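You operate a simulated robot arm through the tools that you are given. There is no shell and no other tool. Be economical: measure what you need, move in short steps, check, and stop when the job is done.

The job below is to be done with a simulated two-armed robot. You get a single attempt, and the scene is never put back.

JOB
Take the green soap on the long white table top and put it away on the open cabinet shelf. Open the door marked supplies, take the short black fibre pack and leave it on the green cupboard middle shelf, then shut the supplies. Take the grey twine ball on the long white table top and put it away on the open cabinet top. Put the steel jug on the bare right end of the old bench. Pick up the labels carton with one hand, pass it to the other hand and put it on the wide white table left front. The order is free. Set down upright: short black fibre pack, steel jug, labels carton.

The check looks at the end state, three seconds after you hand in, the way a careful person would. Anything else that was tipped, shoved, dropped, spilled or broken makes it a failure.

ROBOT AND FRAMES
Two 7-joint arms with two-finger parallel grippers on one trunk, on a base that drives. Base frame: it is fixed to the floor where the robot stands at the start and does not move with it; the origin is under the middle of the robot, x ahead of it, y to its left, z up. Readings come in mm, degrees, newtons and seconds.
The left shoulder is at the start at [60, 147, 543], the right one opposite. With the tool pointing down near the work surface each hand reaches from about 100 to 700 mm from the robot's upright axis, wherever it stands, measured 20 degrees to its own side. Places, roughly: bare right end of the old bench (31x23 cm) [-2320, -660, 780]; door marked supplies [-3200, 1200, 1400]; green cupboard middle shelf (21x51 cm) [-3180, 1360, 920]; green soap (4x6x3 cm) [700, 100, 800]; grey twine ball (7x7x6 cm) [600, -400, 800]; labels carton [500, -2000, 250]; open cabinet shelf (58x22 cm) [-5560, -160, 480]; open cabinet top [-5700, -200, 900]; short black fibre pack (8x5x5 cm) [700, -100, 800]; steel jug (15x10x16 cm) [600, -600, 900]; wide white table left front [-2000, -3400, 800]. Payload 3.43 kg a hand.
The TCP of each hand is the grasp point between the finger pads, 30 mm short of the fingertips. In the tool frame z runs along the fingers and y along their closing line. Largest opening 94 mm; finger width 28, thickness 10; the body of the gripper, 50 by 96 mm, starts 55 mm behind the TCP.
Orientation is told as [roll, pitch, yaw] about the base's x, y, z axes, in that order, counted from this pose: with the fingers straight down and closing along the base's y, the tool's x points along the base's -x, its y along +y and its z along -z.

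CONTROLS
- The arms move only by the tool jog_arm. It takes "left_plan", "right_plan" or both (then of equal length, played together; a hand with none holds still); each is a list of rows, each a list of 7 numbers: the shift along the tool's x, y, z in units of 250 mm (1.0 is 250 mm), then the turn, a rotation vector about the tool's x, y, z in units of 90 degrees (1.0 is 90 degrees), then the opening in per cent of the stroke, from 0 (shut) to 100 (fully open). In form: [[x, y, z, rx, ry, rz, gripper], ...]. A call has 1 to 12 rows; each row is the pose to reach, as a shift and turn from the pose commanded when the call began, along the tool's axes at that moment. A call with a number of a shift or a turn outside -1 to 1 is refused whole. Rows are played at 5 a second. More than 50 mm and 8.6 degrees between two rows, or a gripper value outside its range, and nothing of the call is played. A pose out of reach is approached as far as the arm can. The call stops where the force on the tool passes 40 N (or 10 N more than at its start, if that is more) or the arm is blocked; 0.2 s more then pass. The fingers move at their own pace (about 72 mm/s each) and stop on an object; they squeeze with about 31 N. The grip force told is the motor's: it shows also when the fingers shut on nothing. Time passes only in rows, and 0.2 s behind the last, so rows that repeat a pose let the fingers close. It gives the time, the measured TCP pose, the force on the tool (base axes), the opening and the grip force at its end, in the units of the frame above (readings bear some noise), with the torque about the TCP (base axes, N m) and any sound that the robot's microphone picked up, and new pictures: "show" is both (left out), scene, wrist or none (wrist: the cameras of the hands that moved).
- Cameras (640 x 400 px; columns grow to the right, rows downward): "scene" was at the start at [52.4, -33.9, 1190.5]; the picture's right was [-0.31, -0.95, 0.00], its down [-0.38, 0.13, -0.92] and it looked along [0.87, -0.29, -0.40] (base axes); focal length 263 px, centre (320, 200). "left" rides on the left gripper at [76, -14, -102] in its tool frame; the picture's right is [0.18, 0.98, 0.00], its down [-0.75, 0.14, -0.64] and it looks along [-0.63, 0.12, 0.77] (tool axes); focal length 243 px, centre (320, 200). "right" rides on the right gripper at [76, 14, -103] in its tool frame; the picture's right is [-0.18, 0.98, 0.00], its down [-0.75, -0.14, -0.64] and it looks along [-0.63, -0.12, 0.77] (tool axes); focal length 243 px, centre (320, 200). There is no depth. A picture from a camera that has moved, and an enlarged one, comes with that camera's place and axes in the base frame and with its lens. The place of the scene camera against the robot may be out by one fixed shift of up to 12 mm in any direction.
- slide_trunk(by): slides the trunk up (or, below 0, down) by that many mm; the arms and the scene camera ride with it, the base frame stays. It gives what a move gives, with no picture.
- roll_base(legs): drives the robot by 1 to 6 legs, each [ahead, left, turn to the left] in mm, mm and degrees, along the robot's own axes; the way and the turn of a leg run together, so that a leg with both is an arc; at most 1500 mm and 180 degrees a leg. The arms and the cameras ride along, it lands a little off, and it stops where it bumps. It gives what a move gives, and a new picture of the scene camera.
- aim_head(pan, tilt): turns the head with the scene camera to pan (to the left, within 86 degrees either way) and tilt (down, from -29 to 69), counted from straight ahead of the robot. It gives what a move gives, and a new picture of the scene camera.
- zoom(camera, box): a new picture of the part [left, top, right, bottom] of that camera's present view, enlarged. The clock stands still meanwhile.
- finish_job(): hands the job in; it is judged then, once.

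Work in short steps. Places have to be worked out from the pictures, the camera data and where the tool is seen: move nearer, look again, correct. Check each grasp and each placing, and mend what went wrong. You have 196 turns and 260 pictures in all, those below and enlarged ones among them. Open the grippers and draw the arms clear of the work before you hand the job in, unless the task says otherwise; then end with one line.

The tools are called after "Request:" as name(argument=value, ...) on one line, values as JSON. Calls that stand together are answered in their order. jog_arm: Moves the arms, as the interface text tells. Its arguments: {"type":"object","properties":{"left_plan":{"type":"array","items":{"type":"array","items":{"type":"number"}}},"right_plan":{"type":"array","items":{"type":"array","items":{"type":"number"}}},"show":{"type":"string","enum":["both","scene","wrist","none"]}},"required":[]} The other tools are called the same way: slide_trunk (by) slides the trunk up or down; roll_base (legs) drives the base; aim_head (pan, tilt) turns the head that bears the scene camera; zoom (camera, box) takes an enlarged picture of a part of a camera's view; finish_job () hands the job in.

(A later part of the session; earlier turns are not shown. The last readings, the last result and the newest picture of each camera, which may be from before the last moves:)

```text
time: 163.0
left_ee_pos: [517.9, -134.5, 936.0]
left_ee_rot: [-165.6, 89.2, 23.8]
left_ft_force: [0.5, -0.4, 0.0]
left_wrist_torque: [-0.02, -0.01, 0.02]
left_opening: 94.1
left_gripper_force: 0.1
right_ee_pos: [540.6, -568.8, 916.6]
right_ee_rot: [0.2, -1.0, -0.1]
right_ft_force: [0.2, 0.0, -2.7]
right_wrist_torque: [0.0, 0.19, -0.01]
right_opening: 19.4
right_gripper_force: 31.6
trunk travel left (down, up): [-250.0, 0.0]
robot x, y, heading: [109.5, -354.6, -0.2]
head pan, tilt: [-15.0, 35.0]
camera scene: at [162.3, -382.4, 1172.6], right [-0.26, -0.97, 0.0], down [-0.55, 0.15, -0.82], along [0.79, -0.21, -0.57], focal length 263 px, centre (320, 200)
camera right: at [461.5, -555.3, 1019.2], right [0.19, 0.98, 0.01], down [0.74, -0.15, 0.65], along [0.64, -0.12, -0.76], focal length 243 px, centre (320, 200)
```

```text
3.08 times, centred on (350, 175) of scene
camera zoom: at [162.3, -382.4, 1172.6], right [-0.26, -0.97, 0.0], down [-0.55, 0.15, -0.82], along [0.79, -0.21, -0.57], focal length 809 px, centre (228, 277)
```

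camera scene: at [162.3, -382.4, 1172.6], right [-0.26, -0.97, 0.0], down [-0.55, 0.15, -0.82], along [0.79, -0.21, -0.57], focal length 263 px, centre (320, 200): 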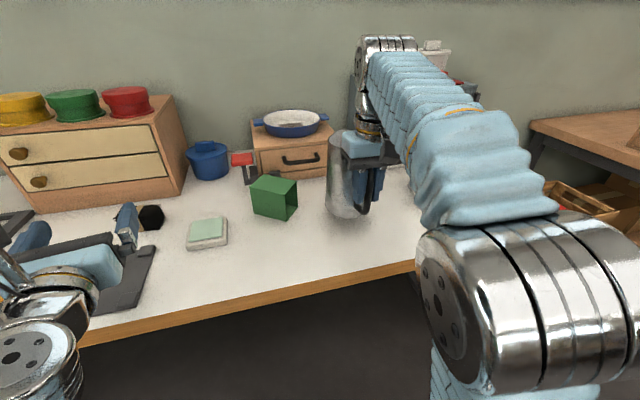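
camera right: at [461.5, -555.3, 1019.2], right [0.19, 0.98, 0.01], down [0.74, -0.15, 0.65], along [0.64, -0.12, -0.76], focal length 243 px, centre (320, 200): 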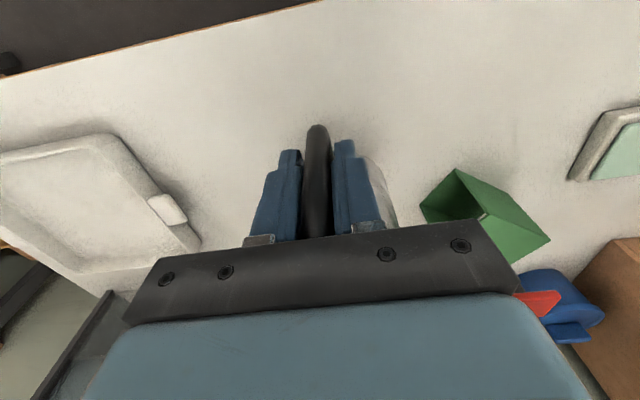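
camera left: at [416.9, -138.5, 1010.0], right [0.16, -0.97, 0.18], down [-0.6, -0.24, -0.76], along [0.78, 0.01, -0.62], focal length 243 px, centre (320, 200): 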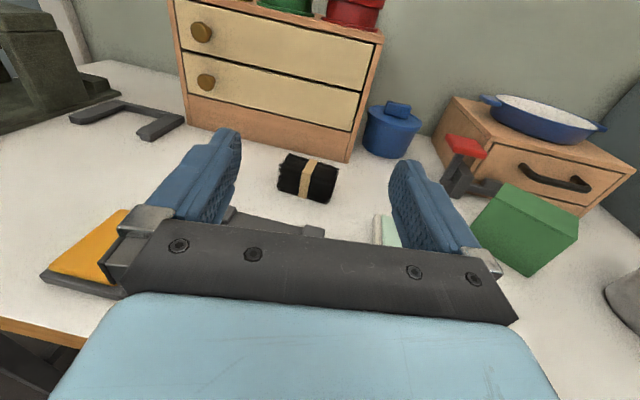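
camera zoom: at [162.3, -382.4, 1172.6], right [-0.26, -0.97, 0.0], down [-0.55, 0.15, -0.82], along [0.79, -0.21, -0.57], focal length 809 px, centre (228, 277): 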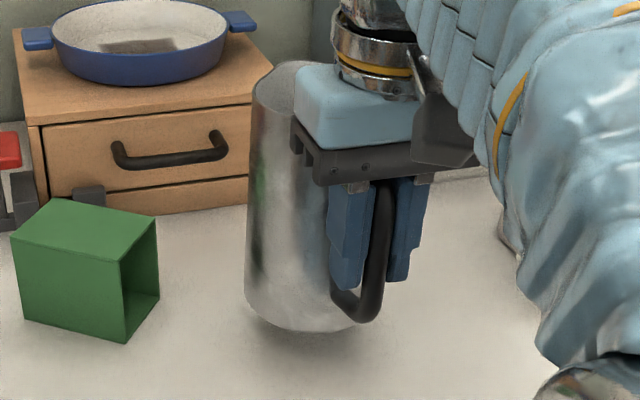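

The jug hangs level and light. I raise and retract it, while the left hand tilts to 60° and comes in front of the pack (≈ (712, −110)).

Request:
jog_arm(left_plan=[[-0.05, -0.006, 0.06, -0.018, -0.055, 0, 100], [-0.1, -0.012, 0.12, -0.036, -0.11, 0, 100], [-0.15, -0.018, 0.19, -0.054, -0.165, 0, 100], [-0.2, -0.024, 0.26, -0.072, -0.22, 0, 100], [-0.24, -0.03, 0.32, -0.09, -0.275, 0, 100], [-0.268, -0.037, 0.38, -0.107, -0.333, 0, 100]], right_plan=[[0, 0, -0.12, 0, 0, 0, 0], [0.1, 0, -0.2, 0, 0, 0, 0], [0.25, 0, -0.2, 0, 0, 0, 0], [0.4, 0, -0.2, 0, 0, 0, 0], [0.55, 0, -0.2, 0, 0, 0, 0], [0.7, 0, -0.2, 0, 0, 0, 0]])

```text
time: 164.4
left_ee_pos: [610.3, -111.3, 872.1]
left_ee_rot: [4.4, 60.7, -176.0]
left_ft_force: [-0.7, 0.2, 0.3]
left_wrist_torque: [0.0, 0.01, -0.01]
left_opening: 94.1
left_gripper_force: 0.2
right_ee_pos: [365.4, -568.6, 962.8]
right_ee_rot: [0.2, -1.0, -0.1]
right_ft_force: [-0.7, 0.6, -2.5]
right_wrist_torque: [-0.01, 0.22, 0.0]
right_opening: 19.5
right_gripper_force: 31.4
trunk travel left (down, up): [-250.0, 0.0]
robot x, y, heading: [108.5, -353.1, 0.1]
head pan, tilt: [-15.0, 35.0]
camera scene: at [162.4, -382.5, 1172.6], right [-0.26, -0.97, 0.0], down [-0.55, 0.15, -0.82], along [0.79, -0.21, -0.57], focal length 263 px, centre (320, 200)
camera right: at [285.9, -556.3, 1065.1], right [0.19, 0.98, 0.01], down [0.74, -0.15, 0.65], along [0.64, -0.12, -0.76], focal length 243 px, centre (320, 200)
camera left: at [557.7, -93.6, 987.4], right [0.09, -0.98, 0.2], down [-0.93, -0.16, -0.34], along [0.36, -0.15, -0.92], focal length 243 px, centre (320, 200)
```

scene: 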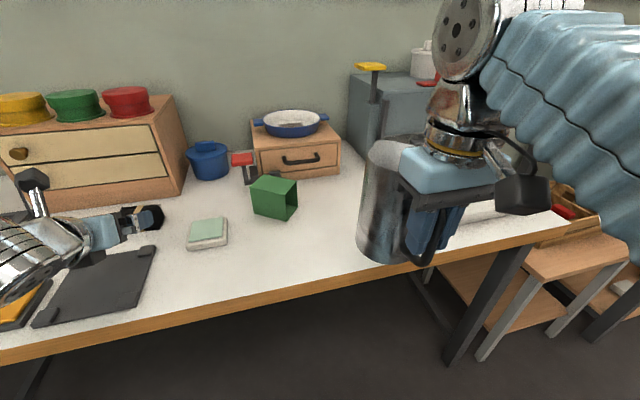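
right: 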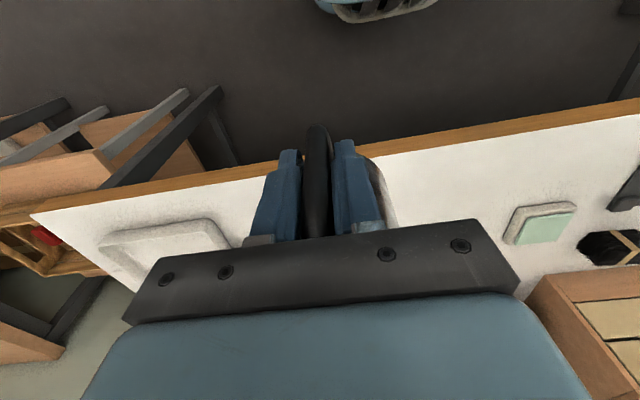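
left: 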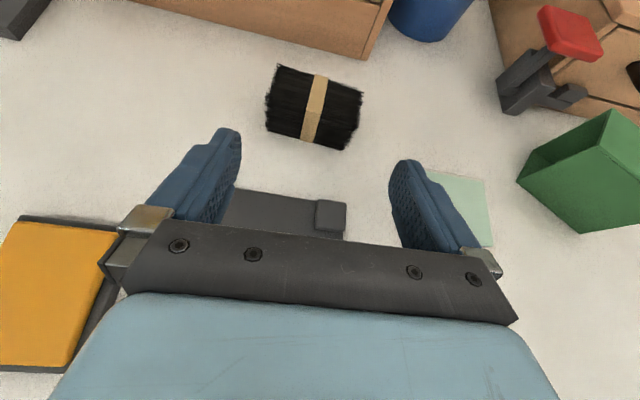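

Pack centre ≈ (717, −110), axis turned ≈ 4.5°. I align the hand (small yaw/roll) and advance 60 mm along the fingers, then check.

Request:
jog_arm(left_plan=[[0, 0, 0.0, -0.029, 0, 0.05, 100], [0, 0, 0.12, -0.029, 0, 0.05, 100], [0, 0, 0.24, -0.029, 0, 0.05, 100]], show="wrist")

Request:
zoom(camera="left", box=[200, 60, 440, 220])

```text
time: 165.2
left_ee_pos: [662.0, -113.2, 840.8]
left_ee_rot: [-1.1, 61.0, 174.6]
left_ft_force: [-0.1, -0.6, 0.5]
left_wrist_torque: [-0.01, 0.0, 0.01]
left_opening: 94.0
left_gripper_force: 0.1
right_ee_pos: [364.5, -567.7, 962.3]
right_ee_rot: [0.2, -1.1, -0.1]
right_ft_force: [-1.0, -0.2, -3.2]
right_wrist_torque: [-0.02, 0.23, -0.04]
right_opening: 18.8
right_gripper_force: 30.9
trunk travel left (down, up): [-250.0, 0.0]
robot x, y, heading: [112.8, -350.3, -0.1]
head pan, tilt: [-15.0, 35.0]
camera left: at [611.4, -96.5, 957.6], right [0.02, -0.99, 0.15], down [-0.93, -0.07, -0.35], along [0.35, -0.14, -0.93], focal length 243 px, centre (320, 200)
```

left: 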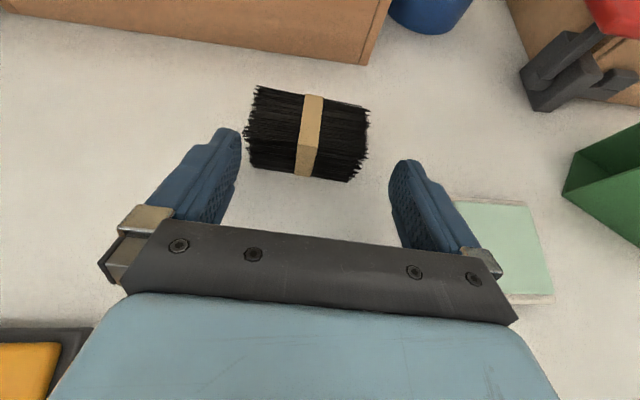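

```text
2.50 times, centred on (320, 140) of left
camera zoom: at [611.4, -96.5, 957.6], right [0.02, -0.99, 0.15], down [-0.93, -0.07, -0.35], along [0.35, -0.14, -0.93], focal length 606 px, centre (320, 350)
```

zoom: 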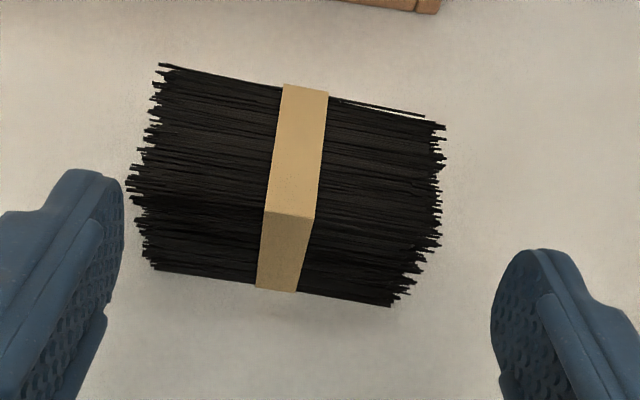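

Pack well aligned (yaw 4°) but ~9 mm to the left of the hand's line. I shift 9 mm left, advance 59 mm and close.

Request:
jog_arm(left_plan=[[0, -0.036, 0, 0, 0, 0, 100], [0, -0.036, 0.12, 0, 0, 0, 100], [0, -0.036, 0.237, 0, 0, 0, 100]], show="wrist")

```text
time: 166.0
left_ee_pos: [714.2, -105.8, 810.5]
left_ee_rot: [-1.1, 60.9, 174.7]
left_ft_force: [0.1, 0.0, 1.0]
left_wrist_torque: [0.0, -0.01, -0.02]
left_opening: 93.9
left_gripper_force: 0.1
right_ee_pos: [364.7, -567.1, 963.4]
right_ee_rot: [0.2, -1.0, -0.1]
right_ft_force: [0.1, -0.3, -2.4]
right_wrist_torque: [0.03, 0.17, -0.01]
right_opening: 19.1
right_gripper_force: 30.7
trunk travel left (down, up): [-250.0, 0.0]
robot x, y, heading: [111.0, -351.4, -0.1]
head pan, tilt: [-15.0, 35.0]
camera left: at [663.4, -89.5, 927.9], right [0.02, -0.99, 0.15], down [-0.93, -0.07, -0.35], along [0.35, -0.14, -0.93], focal length 243 px, centre (320, 200)
```

left: 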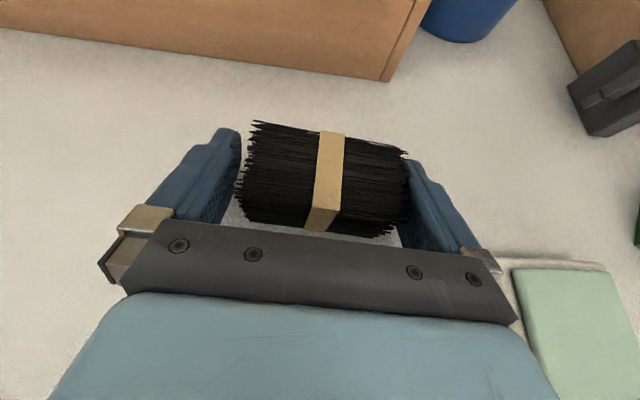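

Pack sits between the fingers without contact force. Close and lift 30 mm.

Request:
jog_arm(left_plan=[[0, 0, 0, 0, 0, 0, 80], [0, 0, 0, 0, 0, 0, 60], [0, 0, 0, 0, 0, 0, 60], [0, 0, 0, 0, 0, 0, 60], [0.06, 0, -0.035, 0, 0, 0, 60], [0.12, 0, -0.07, 0, 0, 0, 60]])

```text
time: 167.4
left_ee_pos: [713.8, -106.2, 846.9]
left_ee_rot: [-1.1, 60.9, 174.7]
left_ft_force: [-0.1, 0.0, -1.2]
left_wrist_torque: [-0.01, -0.02, -0.03]
left_opening: 83.8
left_gripper_force: 30.8
right_ee_pos: [363.8, -568.0, 963.7]
right_ee_rot: [0.2, -1.1, 0.0]
right_ft_force: [-0.3, 0.0, -2.6]
right_wrist_torque: [0.01, 0.21, 0.0]
right_opening: 19.3
right_gripper_force: 30.8
trunk travel left (down, up): [-250.0, 0.0]
robot x, y, heading: [111.4, -354.9, -0.3]
head pan, tilt: [-15.0, 35.0]
camera scene: at [162.4, -382.4, 1172.6], right [-0.26, -0.97, 0.0], down [-0.55, 0.15, -0.82], along [0.79, -0.21, -0.57], focal length 263 px, centre (320, 200)
camera left: at [662.8, -89.5, 963.7], right [0.01, -0.99, 0.15], down [-0.94, -0.07, -0.35], along [0.35, -0.14, -0.93], focal length 243 px, centre (320, 200)
```

scene: 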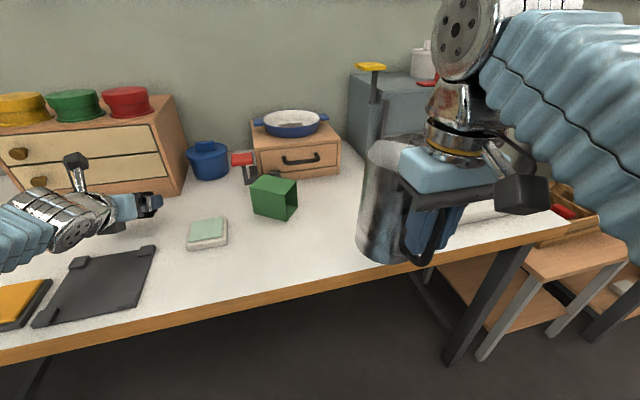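
left: 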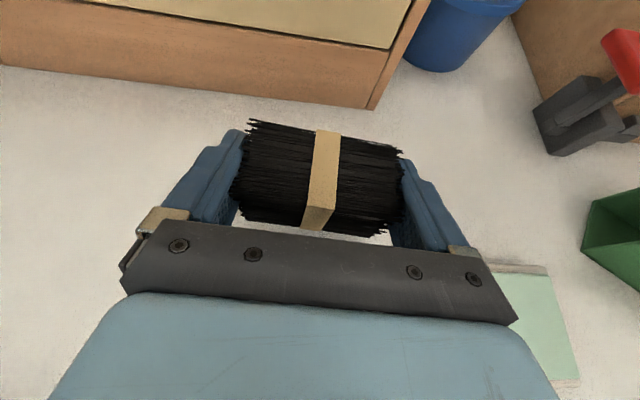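

Pack held (84 mm, 31 N), lifted upright. I draw the left arm back and up.

Request:
jog_arm(left_plan=[[0.05, 0, -0.12, 0, 0, 0, 60], [0.0, 0, -0.28, 0, 0, 0, 60], [-0.06, 0, -0.44, 0, 0, 0, 60], [-0.12, 0, -0.6, 0, 0, 0, 60], [-0.18, 0, -0.76, 0, 0, 0, 60], [-0.25, 0, -0.93, 0, 0, 0, 60]], show="none")

Request:
roll_base(legs=[[-450, 0, 0], [0, 0, 90]])

```text
time: 168.8
left_ee_pos: [478.0, -89.8, 903.5]
left_ee_rot: [-1.1, 60.9, 174.8]
left_ft_force: [-0.1, 0.3, 0.0]
left_wrist_torque: [0.0, 0.0, -0.01]
left_opening: 83.8
left_gripper_force: 30.6
right_ee_pos: [364.7, -568.4, 963.5]
right_ee_rot: [0.3, -1.2, -0.1]
right_ft_force: [1.0, -0.4, -2.8]
right_wrist_torque: [0.02, 0.23, -0.03]
right_opening: 19.0
right_gripper_force: 31.3
trunk travel left (down, up): [-250.0, 0.0]
robot x, y, heading: [112.6, -352.1, 0.0]
head pan, tilt: [-15.0, 35.0]
```

```text
time: 175.3
left_ee_pos: [-600.5, 10.1, 905.3]
left_ee_rot: [-1.0, 60.9, -94.5]
left_ft_force: [0.3, 0.3, -0.9]
left_wrist_torque: [0.0, -0.01, 0.0]
left_opening: 84.1
left_gripper_force: 30.8
right_ee_pos: [-120.3, -98.0, 963.4]
right_ee_rot: [0.2, -1.1, 90.7]
right_ft_force: [-1.2, -0.1, -3.0]
right_wrist_torque: [-0.2, -0.01, 0.0]
right_opening: 18.7
right_gripper_force: 31.5
trunk travel left (down, up): [-250.0, 0.0]
robot x, y, heading: [-330.4, -354.0, 90.5]
head pan, tilt: [-15.0, 35.0]
camera scene: at [-314.1, -303.1, 1172.6], right [0.97, -0.25, 0.0], down [-0.14, -0.56, -0.82], along [0.2, 0.79, -0.57], focal length 263 px, centre (320, 200)
```

scene: 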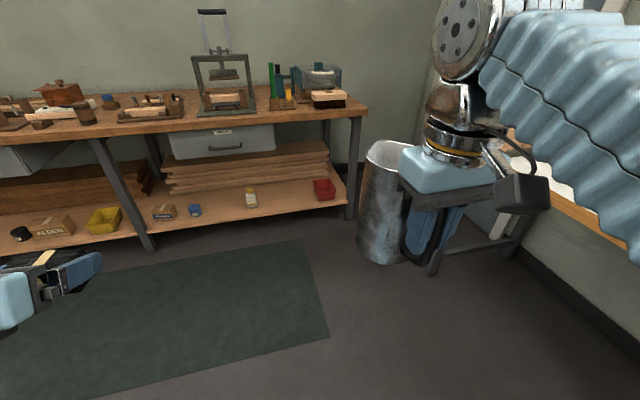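

Both held. I turn to face −x, strafe to y ≈ 50, drive toward the old bench's right end and look.

Request:
roll_base(legs=[[0, 0, 90], [0, -420, 0], [1300, 0, 0]])

Request:
aim_head(pan=50, tilt=25)

```text
time: 187.9
left_ee_pos: [-2011.4, -221.6, 904.1]
left_ee_rot: [-1.1, 60.8, -4.5]
left_ft_force: [0.2, 0.4, -0.2]
left_wrist_torque: [0.02, 0.02, 0.0]
left_opening: 83.7
left_gripper_force: 30.9
right_ee_pos: [-1905.3, 259.2, 962.8]
right_ee_rot: [0.1, -1.1, -179.3]
right_ft_force: [1.0, -0.1, -3.5]
right_wrist_torque: [0.01, -0.23, 0.01]
right_opening: 17.9
right_gripper_force: 30.5
trunk travel left (down, up): [-250.0, 0.0]
robot x, y, heading: [-1651.5, 47.1, -179.2]
head pan, tilt: [-15.0, 35.0]
camera scene: at [-1710.3, 66.0, 1172.6], right [0.25, 0.97, 0.0], down [0.56, -0.14, -0.82], along [-0.79, 0.2, -0.57], focal length 263 px, centre (320, 200)
```

scene: 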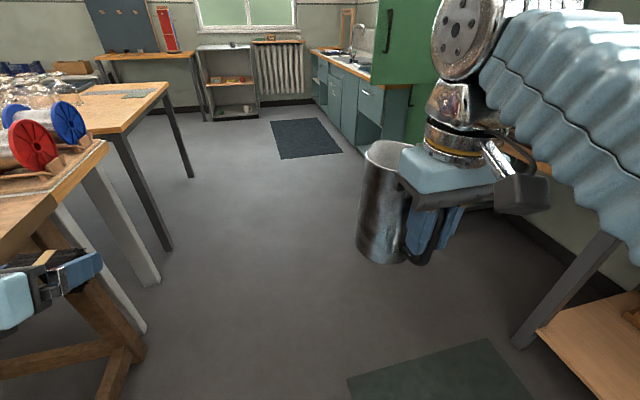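

```text
time: 189.3
left_ee_pos: [-2010.8, -221.0, 903.4]
left_ee_rot: [-1.2, 60.9, -4.3]
left_ft_force: [-0.1, 0.0, -1.4]
left_wrist_torque: [-0.03, 0.01, -0.02]
left_opening: 83.8
left_gripper_force: 30.7
right_ee_pos: [-1903.9, 259.8, 961.8]
right_ee_rot: [0.3, -1.0, -179.2]
right_ft_force: [0.3, 0.6, -2.4]
right_wrist_torque: [0.01, -0.2, -0.01]
right_opening: 17.9
right_gripper_force: 30.9
trunk travel left (down, up): [-250.0, 0.0]
robot x, y, heading: [-1652.6, 48.6, -179.0]
head pan, tilt: [50.0, 25.0]
camera scene: at [-1683.4, -27.0, 1188.4], right [-0.77, 0.63, 0.0], down [0.27, 0.33, -0.91], along [-0.57, -0.7, -0.42], focal length 263 px, centre (320, 200)
```

scene: 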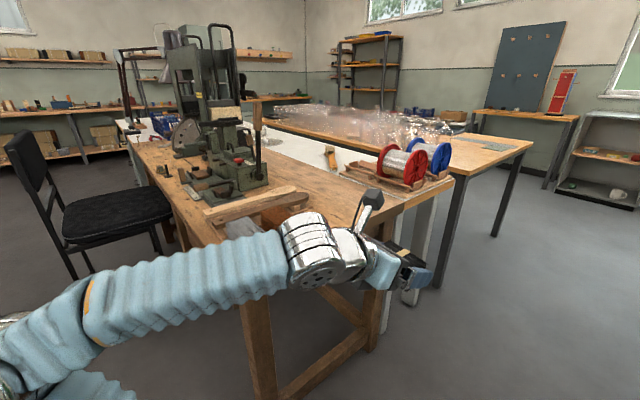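

The target spot (~(−2320, −660)) is just behind my left hand in view, bare wood between planks and spool rack. I turn to face it from its right end and strafe over.

Request:
roll_base(legs=[[0, 0, 89], [0, -470, 0], [80, 0, 0]])

Request:
aim_head(pan=-10, tilt=35)

```text
time: 196.5
left_ee_pos: [-1851.0, -394.7, 904.3]
left_ee_rot: [-1.1, 61.0, 84.2]
left_ft_force: [0.2, 0.7, -0.8]
left_wrist_torque: [0.05, 0.0, -0.01]
left_opening: 83.6
left_gripper_force: 31.2
right_ee_pos: [-2326.6, -278.7, 962.4]
right_ee_rot: [0.2, -1.1, -90.8]
right_ft_force: [0.0, 0.8, -3.0]
right_wrist_torque: [0.19, -0.01, 0.02]
right_opening: 17.7
right_gripper_force: 31.4
trunk travel left (down, up): [-250.0, 0.0]
robot x, y, heading: [-2109.8, -27.9, -90.4]
head pan, tilt: [50.0, 25.0]
camera scene: at [-2046.3, -61.7, 1188.4], right [-0.65, -0.76, 0.0], down [-0.32, 0.28, -0.91], along [0.69, -0.59, -0.42], focal length 263 px, centre (320, 200)
```

scene: 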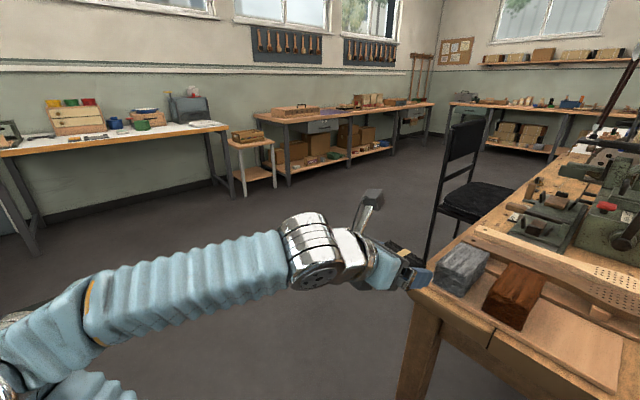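

```text
time: 197.8
left_ee_pos: [-1850.8, -395.4, 903.7]
left_ee_rot: [-1.2, 60.9, 84.2]
left_ft_force: [0.5, -0.1, -0.5]
left_wrist_torque: [-0.04, -0.01, -0.01]
left_opening: 83.6
left_gripper_force: 30.7
right_ee_pos: [-2327.3, -277.5, 962.2]
right_ee_rot: [0.2, -1.2, -90.8]
right_ft_force: [-0.4, -0.7, -3.7]
right_wrist_torque: [0.21, 0.0, 0.01]
right_opening: 17.6
right_gripper_force: 30.8
trunk travel left (down, up): [-250.0, 0.0]
robot x, y, heading: [-2113.2, -26.6, -90.6]
head pan, tilt: [-10.0, 35.0]
camera scene: at [-2132.5, -88.4, 1172.7], right [-0.98, 0.18, 0.0], down [0.11, 0.56, -0.82], along [-0.15, -0.81, -0.57], focal length 263 px, centre (320, 200)
```

scene: 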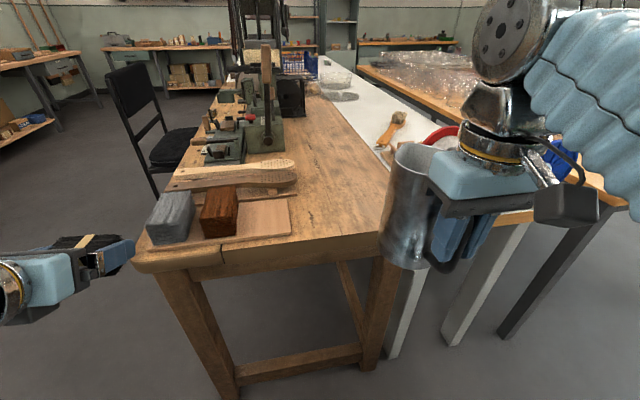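

Bare wood spans x ≈ −2155…−2360, y ≈ −490…−800. I'll set the jug body at ≈ (−2262, −650). First pull the left hand back (it nears the grey block), shift the right hand left, and drive 120 mm ahead.

Request:
jog_arm(left_plan=[[0.05, 0, -0.1, 0, 0, 0, 60], [0.03, 0, -0.22, 0, 0, 0, 60], [-0.02, 0, -0.34, 0, 0, 0, 60], [-0.07, 0, -0.46, 0, 0, 0, 60]], right_plan=[[0, 0.06, 0, 0, 0, 0, 0], [0, 0.13, 0, 0, 0, 0, 0], [0, 0.2, 0, 0, 0, 0, 0], [0, 0.25, 0, 0, 0, 0, 0]], show="none")

Request:
roll_base(legs=[[120, 0, 0]])

```text
time: 198.8
left_ee_pos: [-1840.9, -284.5, 944.4]
left_ee_rot: [-1.1, 60.9, 84.2]
left_ft_force: [-0.5, -0.2, -1.3]
left_wrist_torque: [0.03, 0.01, -0.01]
left_opening: 84.0
left_gripper_force: 31.1
right_ee_pos: [-2266.2, -277.5, 963.8]
right_ee_rot: [0.2, -1.0, -90.7]
right_ft_force: [-0.1, -0.2, -3.2]
right_wrist_torque: [0.21, 0.01, 0.0]
right_opening: 17.7
right_gripper_force: 30.4
trunk travel left (down, up): [-250.0, 0.0]
robot x, y, heading: [-2107.0, -29.4, -90.8]
head pan, tilt: [-10.0, 35.0]
```

```text
time: 200.0
left_ee_pos: [-1841.3, -405.9, 945.7]
left_ee_rot: [-1.1, 60.9, 84.2]
left_ft_force: [-0.4, 0.4, 0.3]
left_wrist_torque: [-0.01, 0.0, 0.01]
left_opening: 84.1
left_gripper_force: 31.3
right_ee_pos: [-2266.4, -396.9, 963.2]
right_ee_rot: [0.2, -1.1, -90.7]
right_ft_force: [-0.2, 0.1, -2.6]
right_wrist_torque: [0.18, -0.01, -0.02]
right_opening: 17.8
right_gripper_force: 31.2
trunk travel left (down, up): [-250.0, 0.0]
robot x, y, heading: [-2112.4, -149.5, -90.8]
head pan, tilt: [-10.0, 35.0]
camera scene: at [-2133.8, -208.8, 1172.7], right [-0.98, 0.18, 0.0], down [0.11, 0.56, -0.82], along [-0.15, -0.81, -0.57], focal length 263 px, centre (320, 200)
```

scene: 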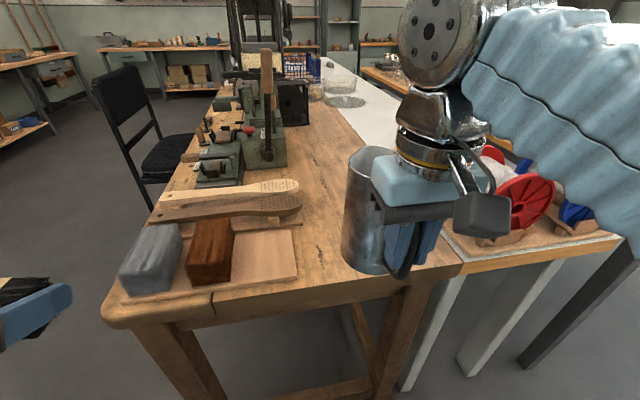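

Now extend the right hand 170 mm over the bare wood.

Request:
jog_arm(right_plan=[[-0.14, 0, 0, 0, 0, 0, 0], [-0.28, 0, 0.02, 0, 0, 0, 0], [-0.42, 0, 0.06, 0, 0, 0, 0], [-0.56, 0, 0.1, 0, 0, 0, 0], [-0.68, 0, 0.14, 0, 0, 0, 0]])

```text
time: 201.2
left_ee_pos: [-1842.4, -405.9, 945.1]
left_ee_rot: [-1.1, 60.9, 84.1]
left_ft_force: [-0.5, 0.7, -1.1]
left_wrist_torque: [-0.01, 0.0, -0.04]
left_opening: 83.7
left_gripper_force: 31.2
right_ee_pos: [-2268.9, -568.2, 931.7]
right_ee_rot: [0.2, -1.0, -90.6]
right_ft_force: [0.4, 1.4, -3.4]
right_wrist_torque: [0.21, -0.05, -0.03]
right_opening: 17.5
right_gripper_force: 31.3
trunk travel left (down, up): [-250.0, 0.0]
robot x, y, heading: [-2113.7, -147.2, -90.9]
head pan, tilt: [-10.0, 35.0]
camera scene: at [-2133.9, -208.9, 1172.6], right [-0.98, 0.18, 0.0], down [0.11, 0.56, -0.82], along [-0.15, -0.81, -0.57], focal length 263 px, centre (320, 200)
camera right: at [-2253.8, -492.2, 1034.1], right [0.98, -0.2, 0.01], down [-0.15, -0.74, 0.66], along [-0.12, -0.64, -0.76], focal length 243 px, centre (320, 200)
```

scene: 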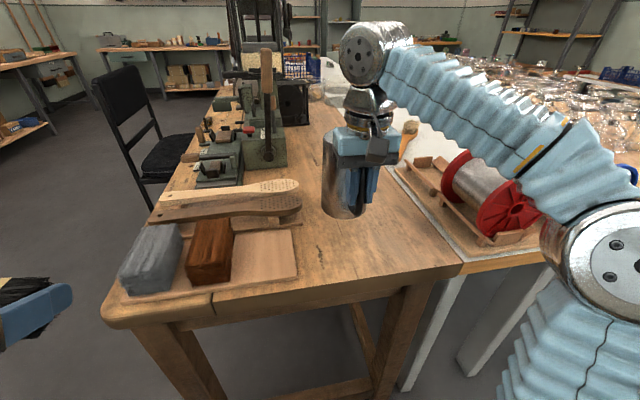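
right: 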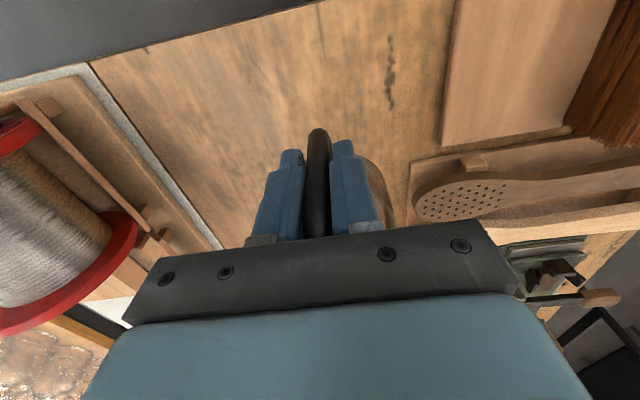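

The wood's right edge is at x ≈ −2460, so the bare area centre is ≈ −2312; I move the jug 46 mm further right and lower to just above the wood.

Request:
jog_arm(right_plan=[[0, -0.1, 0, 0, 0, 0, 0], [-0.02, -0.185, 0, 0, 0, 0, 0], [-0.02, -0.185, 0.1, 0, 0, 0, 0], [-0.02, -0.185, 0.17, 0, 0, 0, 0], [-0.02, -0.185, 0.19, 0, 0, 0, 0], [-0.02, -0.185, 0.205, 0, 0, 0, 0]], show="scene")

```text
time: 202.6
left_ee_pos: [-1841.1, -406.2, 945.3]
left_ee_rot: [-1.0, 61.0, 84.3]
left_ft_force: [0.0, -0.5, -0.8]
left_wrist_torque: [0.02, 0.02, -0.01]
left_opening: 83.8
left_gripper_force: 30.7
right_ee_pos: [-2314.1, -574.8, 881.7]
right_ee_rot: [0.2, -1.3, -90.6]
right_ft_force: [0.4, 0.6, 6.3]
right_wrist_torque: [-0.81, 0.18, 0.06]
right_opening: 18.0
right_gripper_force: 31.7
trunk travel left (down, up): [-250.0, 0.0]
robot x, y, heading: [-2115.0, -147.1, -90.5]
head pan, tilt: [-10.0, 35.0]
camera scene: at [-2133.6, -208.5, 1172.9], right [-0.98, 0.18, 0.0], down [0.11, 0.56, -0.82], along [-0.15, -0.81, -0.57], focal length 263 px, centre (320, 200)
```

scene: 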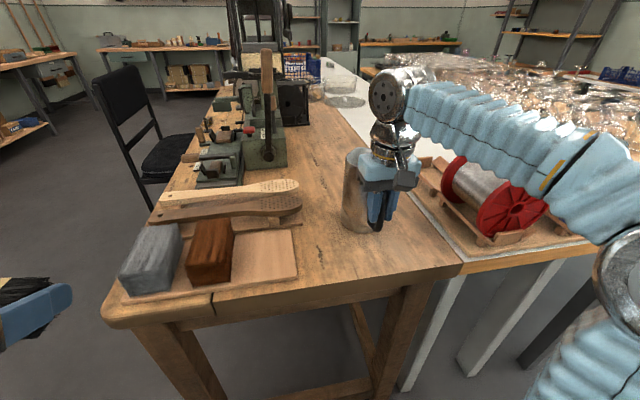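

The jug touches down (net +9 N). Open and rise straight up.

Request:
jog_arm(right_plan=[[0, 0, 0, 0, 0, 0, 30], [0, 0, 0, 0, 0, 0, 55], [0, 0, 0, 0, 0, 0, 55], [0, 0, -0.1, 0, 0, 0, 55], [0, 0, -0.25, 0, 0, 0, 55], [0, 0, -0.38, 0, 0, 0, 55], [0.15, 0, -0.38, 0, 0, 0, 55], [0.3, 0, -0.38, 0, 0, 0, 55], [0.45, 0, -0.38, 0, 0, 0, 55], [0.6, 0, -0.38, 0, 0, 0, 55]])

Request:
zoom(camera="scene", box=[280, 120, 440, 240])

```text
time: 204.8
left_ee_pos: [-1842.1, -406.7, 944.2]
left_ee_rot: [-1.1, 60.9, 84.3]
left_ft_force: [0.0, -1.4, -0.3]
left_wrist_torque: [0.01, 0.02, 0.0]
left_opening: 83.8
left_gripper_force: 31.2
right_ee_pos: [-2310.7, -423.7, 973.4]
right_ee_rot: [0.2, -1.1, -90.6]
right_ft_force: [0.3, -0.5, 0.1]
right_wrist_torque: [0.02, 0.01, 0.03]
right_opening: 51.6
right_gripper_force: 0.1
trunk travel left (down, up): [-250.0, 0.0]
robot x, y, heading: [-2112.6, -150.1, -90.3]
head pan, tilt: [-10.0, 35.0]
camera scene: at [-2133.8, -209.3, 1172.6], right [-0.98, 0.18, 0.0], down [0.11, 0.56, -0.82], along [-0.15, -0.8, -0.57], focal length 263 px, centre (320, 200)
camera right: at [-2297.8, -346.6, 1075.7], right [0.98, -0.2, 0.01], down [-0.15, -0.74, 0.66], along [-0.12, -0.64, -0.76], focal length 243 px, centre (320, 200)
```

scene: 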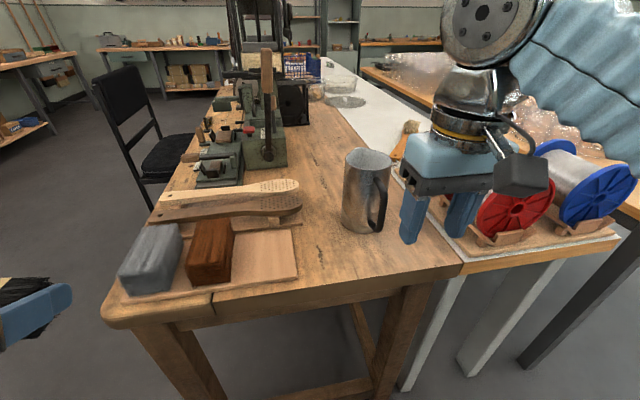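
right: 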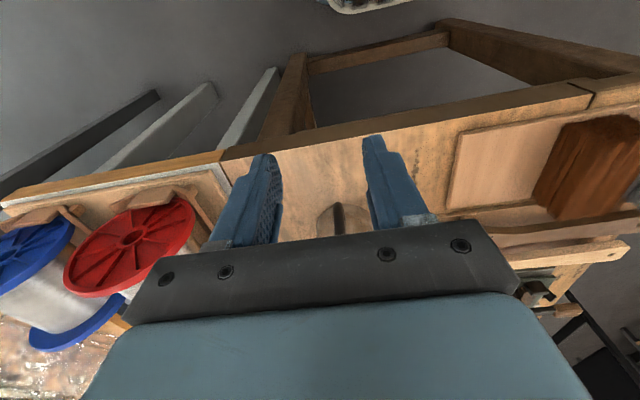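

```text
3.33 times, centred on (360, 180) of scene
camera zoom: at [-2133.8, -209.3, 1172.6], right [-0.98, 0.18, 0.0], down [0.11, 0.56, -0.82], along [-0.15, -0.8, -0.57], focal length 876 px, centre (187, 267)
```

zoom: 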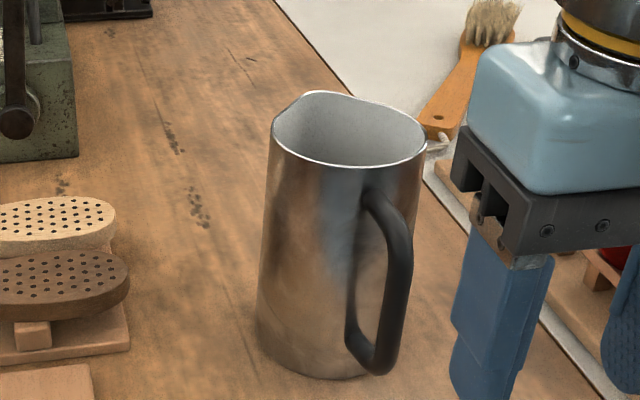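

Jug stands upright on the bare end. I back away; then fold the right arm low so it can pass under the open door while the left hand places the pack.

Request:
roll_base(legs=[[-330, 0, 0], [0, 0, 165]])

Request:
jog_arm(right_plan=[[0, -0.05, 0.15, 0, 0, 0, 30], [0, -0.1, 0.3, 0, 0, 0, 30], [0, -0.15, 0.45, 0, 0, 0, 30], [0, -0.2, 0.6, 0, 0, 0, 30], [0, -0.25, 0.75, 0, 0, 0, 30], [0, -0.3, 0.9, 0, 0, 0, 30], [0, -0.3, 1.0, 0, 0, 0, 30]], show="none")

Request:
aim_head(pan=-50, tilt=40)

```text
time: 213.8
left_ee_pos: [-2310.2, 492.5, 945.1]
left_ee_rot: [-1.1, 61.0, -109.1]
left_ft_force: [-0.4, -0.5, -0.6]
left_wrist_torque: [-0.02, 0.01, -0.02]
left_opening: 83.7
left_gripper_force: 30.9
right_ee_pos: [-1850.3, 400.7, 973.3]
right_ee_rot: [0.2, -1.1, 76.1]
right_ft_force: [0.4, 0.8, 0.6]
right_wrist_torque: [-0.01, 0.0, 0.01]
right_opening: 51.9
right_gripper_force: 0.0
trunk travel left (down, up): [-250.0, 0.0]
robot x, y, heading: [-2108.8, 181.2, 76.0]
head pan, tilt: [-10.0, 35.0]
camera scene: at [-2084.7, 224.9, 1172.7], right [0.91, -0.41, 0.0], down [-0.23, -0.52, -0.82], along [0.33, 0.75, -0.57], focal length 263 px, centre (320, 200)
```

scene: 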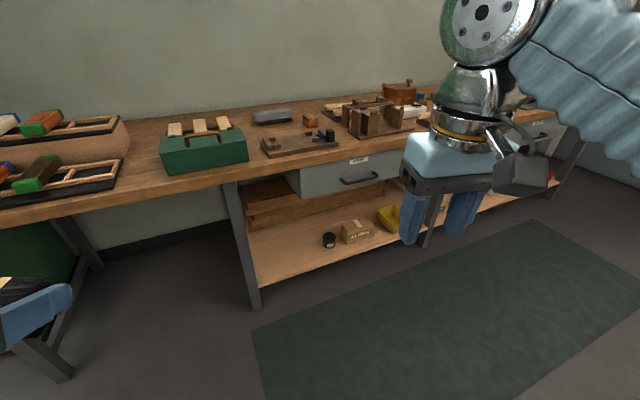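

```text
time: 215.4
left_ee_pos: [-2311.7, 491.6, 944.0]
left_ee_rot: [-1.1, 61.0, -109.0]
left_ft_force: [-0.3, -0.6, -0.2]
left_wrist_torque: [0.01, 0.03, -0.01]
left_opening: 83.6
left_gripper_force: 30.8
right_ee_pos: [-1777.4, 386.2, 721.3]
right_ee_rot: [0.1, -1.1, 76.1]
right_ft_force: [0.5, -0.4, -1.3]
right_wrist_torque: [-0.04, -0.01, 0.0]
right_opening: 28.3
right_gripper_force: 0.1
trunk travel left (down, up): [-250.0, 0.0]
robot x, y, heading: [-2109.3, 181.1, 76.3]
head pan, tilt: [-10.0, 35.0]
```

```text
time: 216.5
left_ee_pos: [-2311.1, 491.6, 945.0]
left_ee_rot: [-1.1, 60.9, -108.9]
left_ft_force: [0.1, -0.6, -1.1]
left_wrist_torque: [-0.03, 0.01, -0.01]
left_opening: 83.7
left_gripper_force: 31.1
right_ee_pos: [-1777.1, 386.6, 722.9]
right_ee_rot: [0.1, -1.1, 76.1]
right_ft_force: [-0.2, -0.1, 0.2]
right_wrist_torque: [0.0, -0.01, -0.01]
right_opening: 28.0
right_gripper_force: 0.0
trunk travel left (down, up): [-250.0, 0.0]
robot x, y, heading: [-2106.1, 177.3, 76.1]
head pan, tilt: [-50.0, 40.0]
camera scene: at [-2044.0, 181.9, 1165.1], right [0.44, -0.9, 0.0], down [-0.58, -0.28, -0.77], along [0.69, 0.34, -0.64], focal length 263 px, centre (320, 200)
```

scene: 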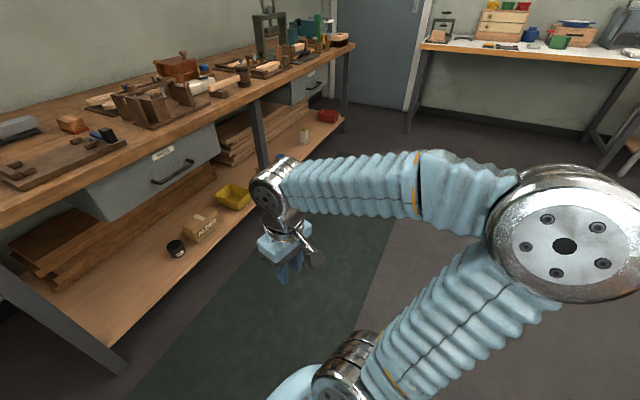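

Elbow still fairly high and outward; I lower the right hand another 220 mm and bring it a bit inward.

Request:
jog_arm(right_plan=[[0, 0.03, 0.15, 0, 0, 0, 30], [0, 0.06, 0.3, 0, 0, 0, 30], [0, 0.1, 0.45, 0, 0, 0, 30], [0, 0.15, 0.6, 0, 0, 0, 30], [0, 0.2, 0.75, 0, 0, 0, 30], [0, 0.25, 0.88, 0, 0, 0, 30]], show="scene")

```text
time: 217.9
left_ee_pos: [-2310.3, 493.2, 945.8]
left_ee_rot: [-1.1, 60.9, -109.0]
left_ft_force: [0.0, -0.5, -0.1]
left_wrist_torque: [-0.01, -0.05, 0.0]
left_opening: 83.8
left_gripper_force: 31.3
right_ee_pos: [-1826.2, 440.8, 508.9]
right_ee_rot: [0.3, -0.9, 76.1]
right_ft_force: [-0.3, -0.9, 0.4]
right_wrist_torque: [-0.02, 0.02, 0.03]
right_opening: 28.1
right_gripper_force: 0.0
right hand out of reach, approached as far as the arm can: row 3, 4, 5, 6
trunk travel left (down, up): [-250.0, 0.0]
robot x, y, heading: [-2106.0, 176.1, 76.1]
head pan, tilt: [-50.0, 40.0]
camera scene: at [-2044.0, 181.5, 1165.1], right [0.44, -0.9, 0.0], down [-0.58, -0.28, -0.77], along [0.69, 0.34, -0.64], focal length 263 px, centre (320, 200)
```

scene: 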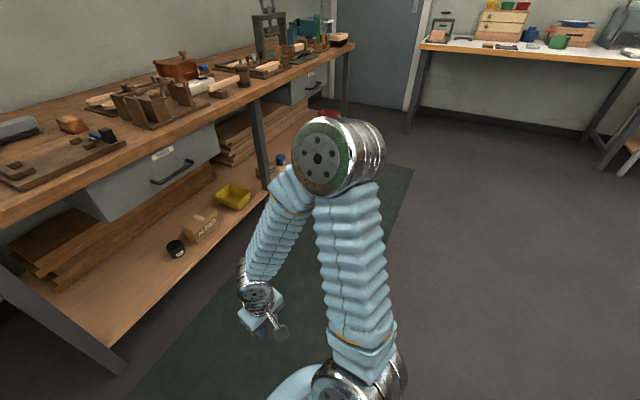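

That raises the elbow — worse. A high, outward, backward hand keeps the elbow low and the arm outside the door; I move the right hand up/back/right in two calls.

Request:
jog_arm(right_plan=[[0.05, -0.08, -0.15, 0, 0, 0, 30], [0.1, -0.16, -0.3, 0, 0, 0, 30], [0.15, -0.24, -0.45, 0, 0, 0, 30], [0.2, -0.32, -0.6, 0, 0, 0, 30], [0.28, -0.4, -0.75, 0, 0, 0, 30], [0.36, -0.5, -0.88, 0, 0, 0, 30], [0.44, -0.6, -1.0, 0, 0, 0, 30]], show="none")

Request:
jog_arm(right_plan=[[0.08, -0.05, -0.15, 0, 0, 0, 30], [0.16, -0.1, -0.3, 0, 0, 0, 30], [0.24, -0.15, -0.45, 0, 0, 0, 30], [0.3, -0.2, -0.6, 0, 0, 0, 30], [0.34, -0.25, -0.75, 0, 0, 0, 30]], show="scene")

```text
time: 219.5
left_ee_pos: [-2311.4, 493.0, 945.9]
left_ee_rot: [-1.1, 60.9, -109.2]
left_ft_force: [-0.3, -0.2, -1.7]
left_wrist_torque: [-0.01, 0.02, 0.01]
left_opening: 83.7
left_gripper_force: 30.6
right_ee_pos: [-1711.0, 293.6, 753.5]
right_ee_rot: [0.2, -1.2, 76.1]
right_ft_force: [-1.0, 0.4, 0.5]
right_wrist_torque: [0.0, -0.06, -0.01]
right_opening: 28.3
right_gripper_force: 0.1
right hand out of reach, approached as far as the arm can: row 1, 2
trunk travel left (down, up): [-250.0, 0.0]
robot x, y, heading: [-2106.4, 177.0, 76.0]
head pan, tilt: [-50.0, 40.0]
```

```text
time: 220.7
left_ee_pos: [-2311.7, 492.7, 945.0]
left_ee_rot: [-1.1, 60.8, -109.0]
left_ft_force: [-0.3, 0.4, -0.9]
left_wrist_torque: [0.02, 0.01, -0.01]
left_opening: 83.8
left_gripper_force: 30.8
right_ee_pos: [-1668.4, 194.1, 940.3]
right_ee_rot: [0.2, -1.0, 76.1]
right_ft_force: [-0.2, 0.0, 0.7]
right_wrist_torque: [-0.02, 0.0, 0.02]
right_opening: 27.9
right_gripper_force: 0.0
trunk travel left (down, up): [-250.0, 0.0]
robot x, y, heading: [-2107.9, 180.7, 76.1]
head pan, tilt: [-50.0, 40.0]
camera scene: at [-2044.0, 181.7, 1165.1], right [0.44, -0.9, 0.0], down [-0.58, -0.28, -0.77], along [0.69, 0.34, -0.64], focal length 263 px, centre (320, 200)
```

scene: 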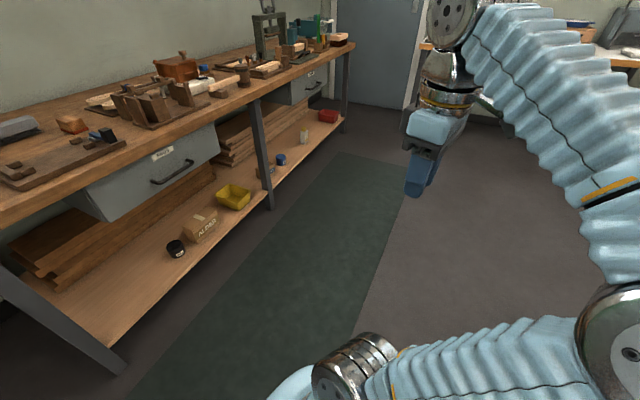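

Right arm now sits low-elbow, outward and back. I strafe left to x ≈ −3180, y ≈ 150, and look at the cupboard.

Request:
roll_base(legs=[[-288, 1033, 0]])

Request:
aim_head(pan=15, tilt=15)

```text
time: 226.2
left_ee_pos: [-3393.3, 464.2, 945.3]
left_ee_rot: [-1.1, 61.0, -109.4]
left_ft_force: [0.3, 0.0, -1.0]
left_wrist_torque: [-0.02, -0.02, -0.02]
left_opening: 83.7
left_gripper_force: 30.7
right_ee_pos: [-2752.8, 161.0, 937.8]
right_ee_rot: [0.2, -1.1, 75.7]
right_ft_force: [-0.3, 0.9, -0.7]
right_wrist_torque: [0.0, -0.02, 0.01]
right_opening: 28.2
right_gripper_force: 0.0
trunk travel left (down, up): [-250.0, 0.0]
robot x, y, heading: [-3189.7, 145.1, 75.4]
head pan, tilt: [-50.0, 40.0]
camera scene: at [-3128.1, 151.3, 1165.1], right [0.43, -0.9, 0.0], down [-0.58, -0.28, -0.77], along [0.69, 0.33, -0.64], focal length 263 px, centre (320, 200)
```

scene: 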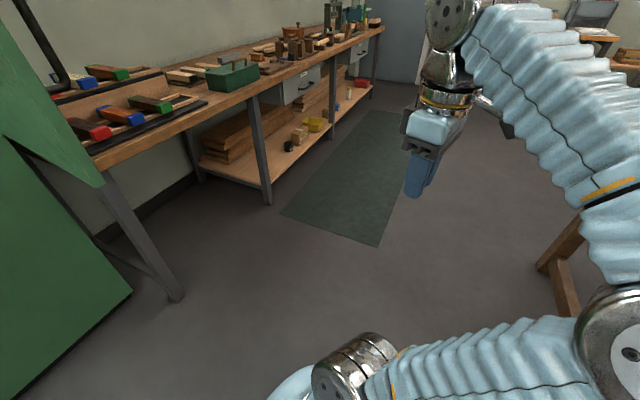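

```text
time: 227.6
left_ee_pos: [-3393.8, 464.4, 945.9]
left_ee_rot: [-1.1, 60.8, -109.3]
left_ft_force: [-0.5, -0.4, -0.9]
left_wrist_torque: [0.0, 0.0, -0.02]
left_opening: 83.8
left_gripper_force: 31.3
right_ee_pos: [-2753.7, 160.0, 940.6]
right_ee_rot: [0.2, -1.1, 75.7]
right_ft_force: [1.1, -0.3, -0.6]
right_wrist_torque: [0.0, 0.02, -0.05]
right_opening: 28.0
right_gripper_force: 0.0
trunk travel left (down, up): [-250.0, 0.0]
robot x, y, heading: [-3191.4, 148.9, 75.2]
head pan, tilt: [15.0, 15.0]
camera scene: at [-3205.8, 207.9, 1204.6], right [1.0, 0.01, 0.0], down [0.0, -0.26, -0.97], along [-0.01, 0.97, -0.26], focal length 263 px, centre (320, 200)
```

scene: 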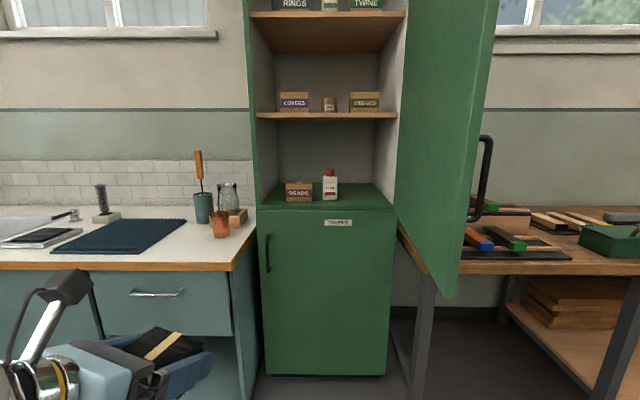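

Shelf front y ≈ 1209; bottle ends at x ≈ −3140, free to −2930. Target for pack: (−3055, 1303). I bring the left hand in front (400 ahead, 60 left), raise it and square it to the cupboard.

Request:
jog_arm(left_plan=[[0.11, 0.12, 0.05, 0.03, 0, -0.017, 60], [0.2, 0.26, 0.13, 0.06, 0, -0.034, 60], [0.29, 0.4, 0.21, 0.09, 0, -0.051, 60], [0.38, 0.54, 0.29, 0.12, 0, -0.068, 60], [0.47, 0.68, 0.37, 0.15, 0, -0.085, 60], [0.545, 0.82, 0.447, 0.184, 0, -0.102, 60]])

```text
time: 229.0
left_ee_pos: [-3147.1, 553.0, 1009.0]
left_ee_rot: [-0.9, 61.2, -90.2]
left_ft_force: [-0.3, -0.8, 1.2]
left_wrist_torque: [-0.05, 0.01, -0.02]
left_opening: 83.7
left_gripper_force: 30.5
right_ee_pos: [-2754.2, 160.5, 938.2]
right_ee_rot: [0.2, -1.0, 75.7]
right_ft_force: [-0.9, -0.6, -0.4]
right_wrist_torque: [-0.02, -0.03, -0.03]
right_opening: 28.1
right_gripper_force: 0.1
trunk travel left (down, up): [-250.0, 0.0]
robot x, y, heading: [-3190.0, 148.0, 75.8]
head pan, tilt: [15.0, 15.0]
camera scene: at [-3206.1, 207.7, 1204.6], right [1.0, 0.01, 0.0], down [0.0, -0.26, -0.97], along [-0.01, 0.97, -0.26], focal length 263 px, centre (320, 200)
camera left: at [-3158.8, 500.1, 1125.9], right [0.98, 0.1, 0.15], down [0.15, -0.92, -0.35], along [0.11, 0.37, -0.92], focal length 243 px, centre (320, 200)
```

scene: 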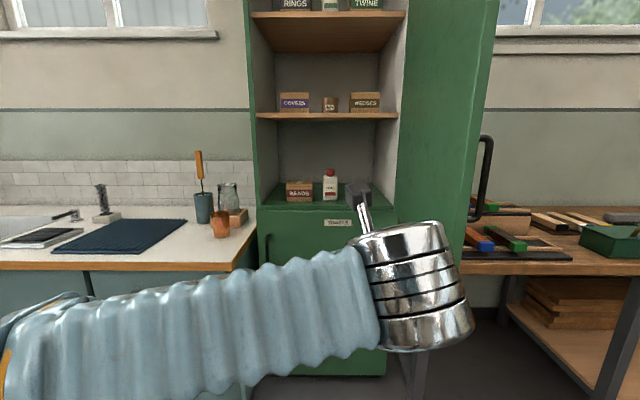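
left: 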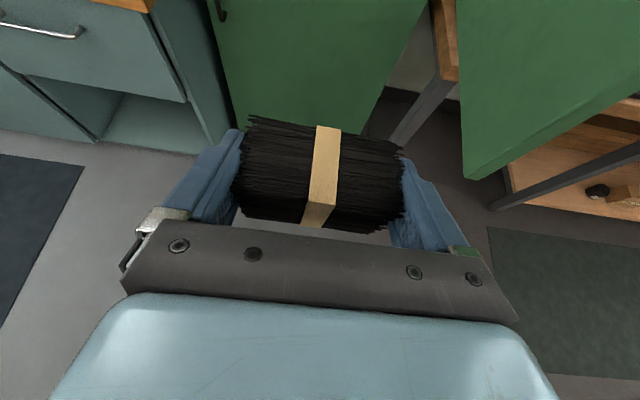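

I extend the arm further ahead here (600) so the elbow bows less before driving in.

Request:
jog_arm(left_plan=[[0.07, 0.04, 0.13, 0, 0, 0, 60], [0.15, 0.08, 0.27, 0, 0, 0, 60], [0.22, 0.12, 0.4, 0, 0, 0, 60], [0.3, 0.16, 0.54, 0, 0, 0, 60], [0.369, 0.204, 0.664, 0, 0, 0, 60]])

```text
time: 230.2
left_ee_pos: [-3096.4, 742.0, 1007.6]
left_ee_rot: [-1.0, 61.1, -90.6]
left_ft_force: [-0.2, -1.0, -0.2]
left_wrist_torque: [-0.03, -0.01, -0.01]
left_opening: 83.9
left_gripper_force: 30.8
right_ee_pos: [-2753.3, 161.2, 939.3]
right_ee_rot: [0.2, -1.1, 75.7]
right_ft_force: [0.1, 1.0, -0.3]
right_wrist_torque: [0.02, 0.0, 0.01]
right_opening: 28.4
right_gripper_force: 0.1
trunk travel left (down, up): [-250.0, 0.0]
robot x, y, heading: [-3190.0, 149.9, 75.7]
head pan, tilt: [15.0, 15.0]
camera scene: at [-3205.9, 207.8, 1204.7], right [1.0, 0.01, 0.0], down [0.0, -0.26, -0.97], along [-0.01, 0.97, -0.26], focal length 263 px, centre (320, 200)
camera left: at [-3108.8, 688.4, 1124.7], right [0.98, 0.1, 0.15], down [0.15, -0.92, -0.35], along [0.11, 0.37, -0.92], focal length 243 px, centre (320, 200)
```

scene: 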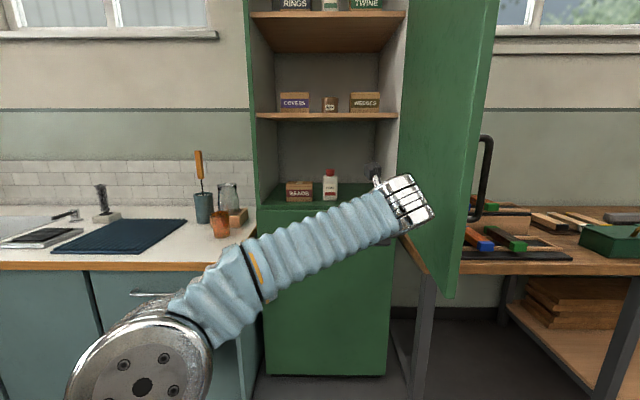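
left: 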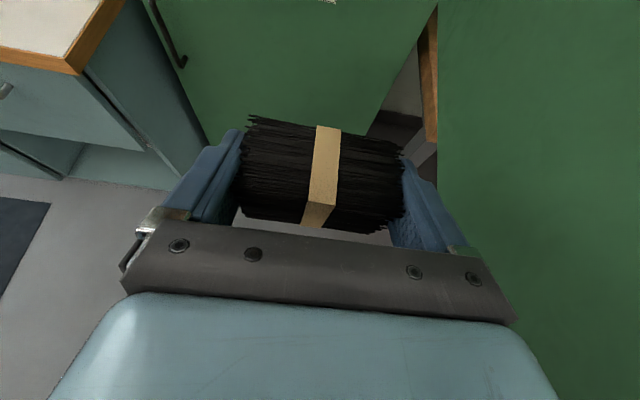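

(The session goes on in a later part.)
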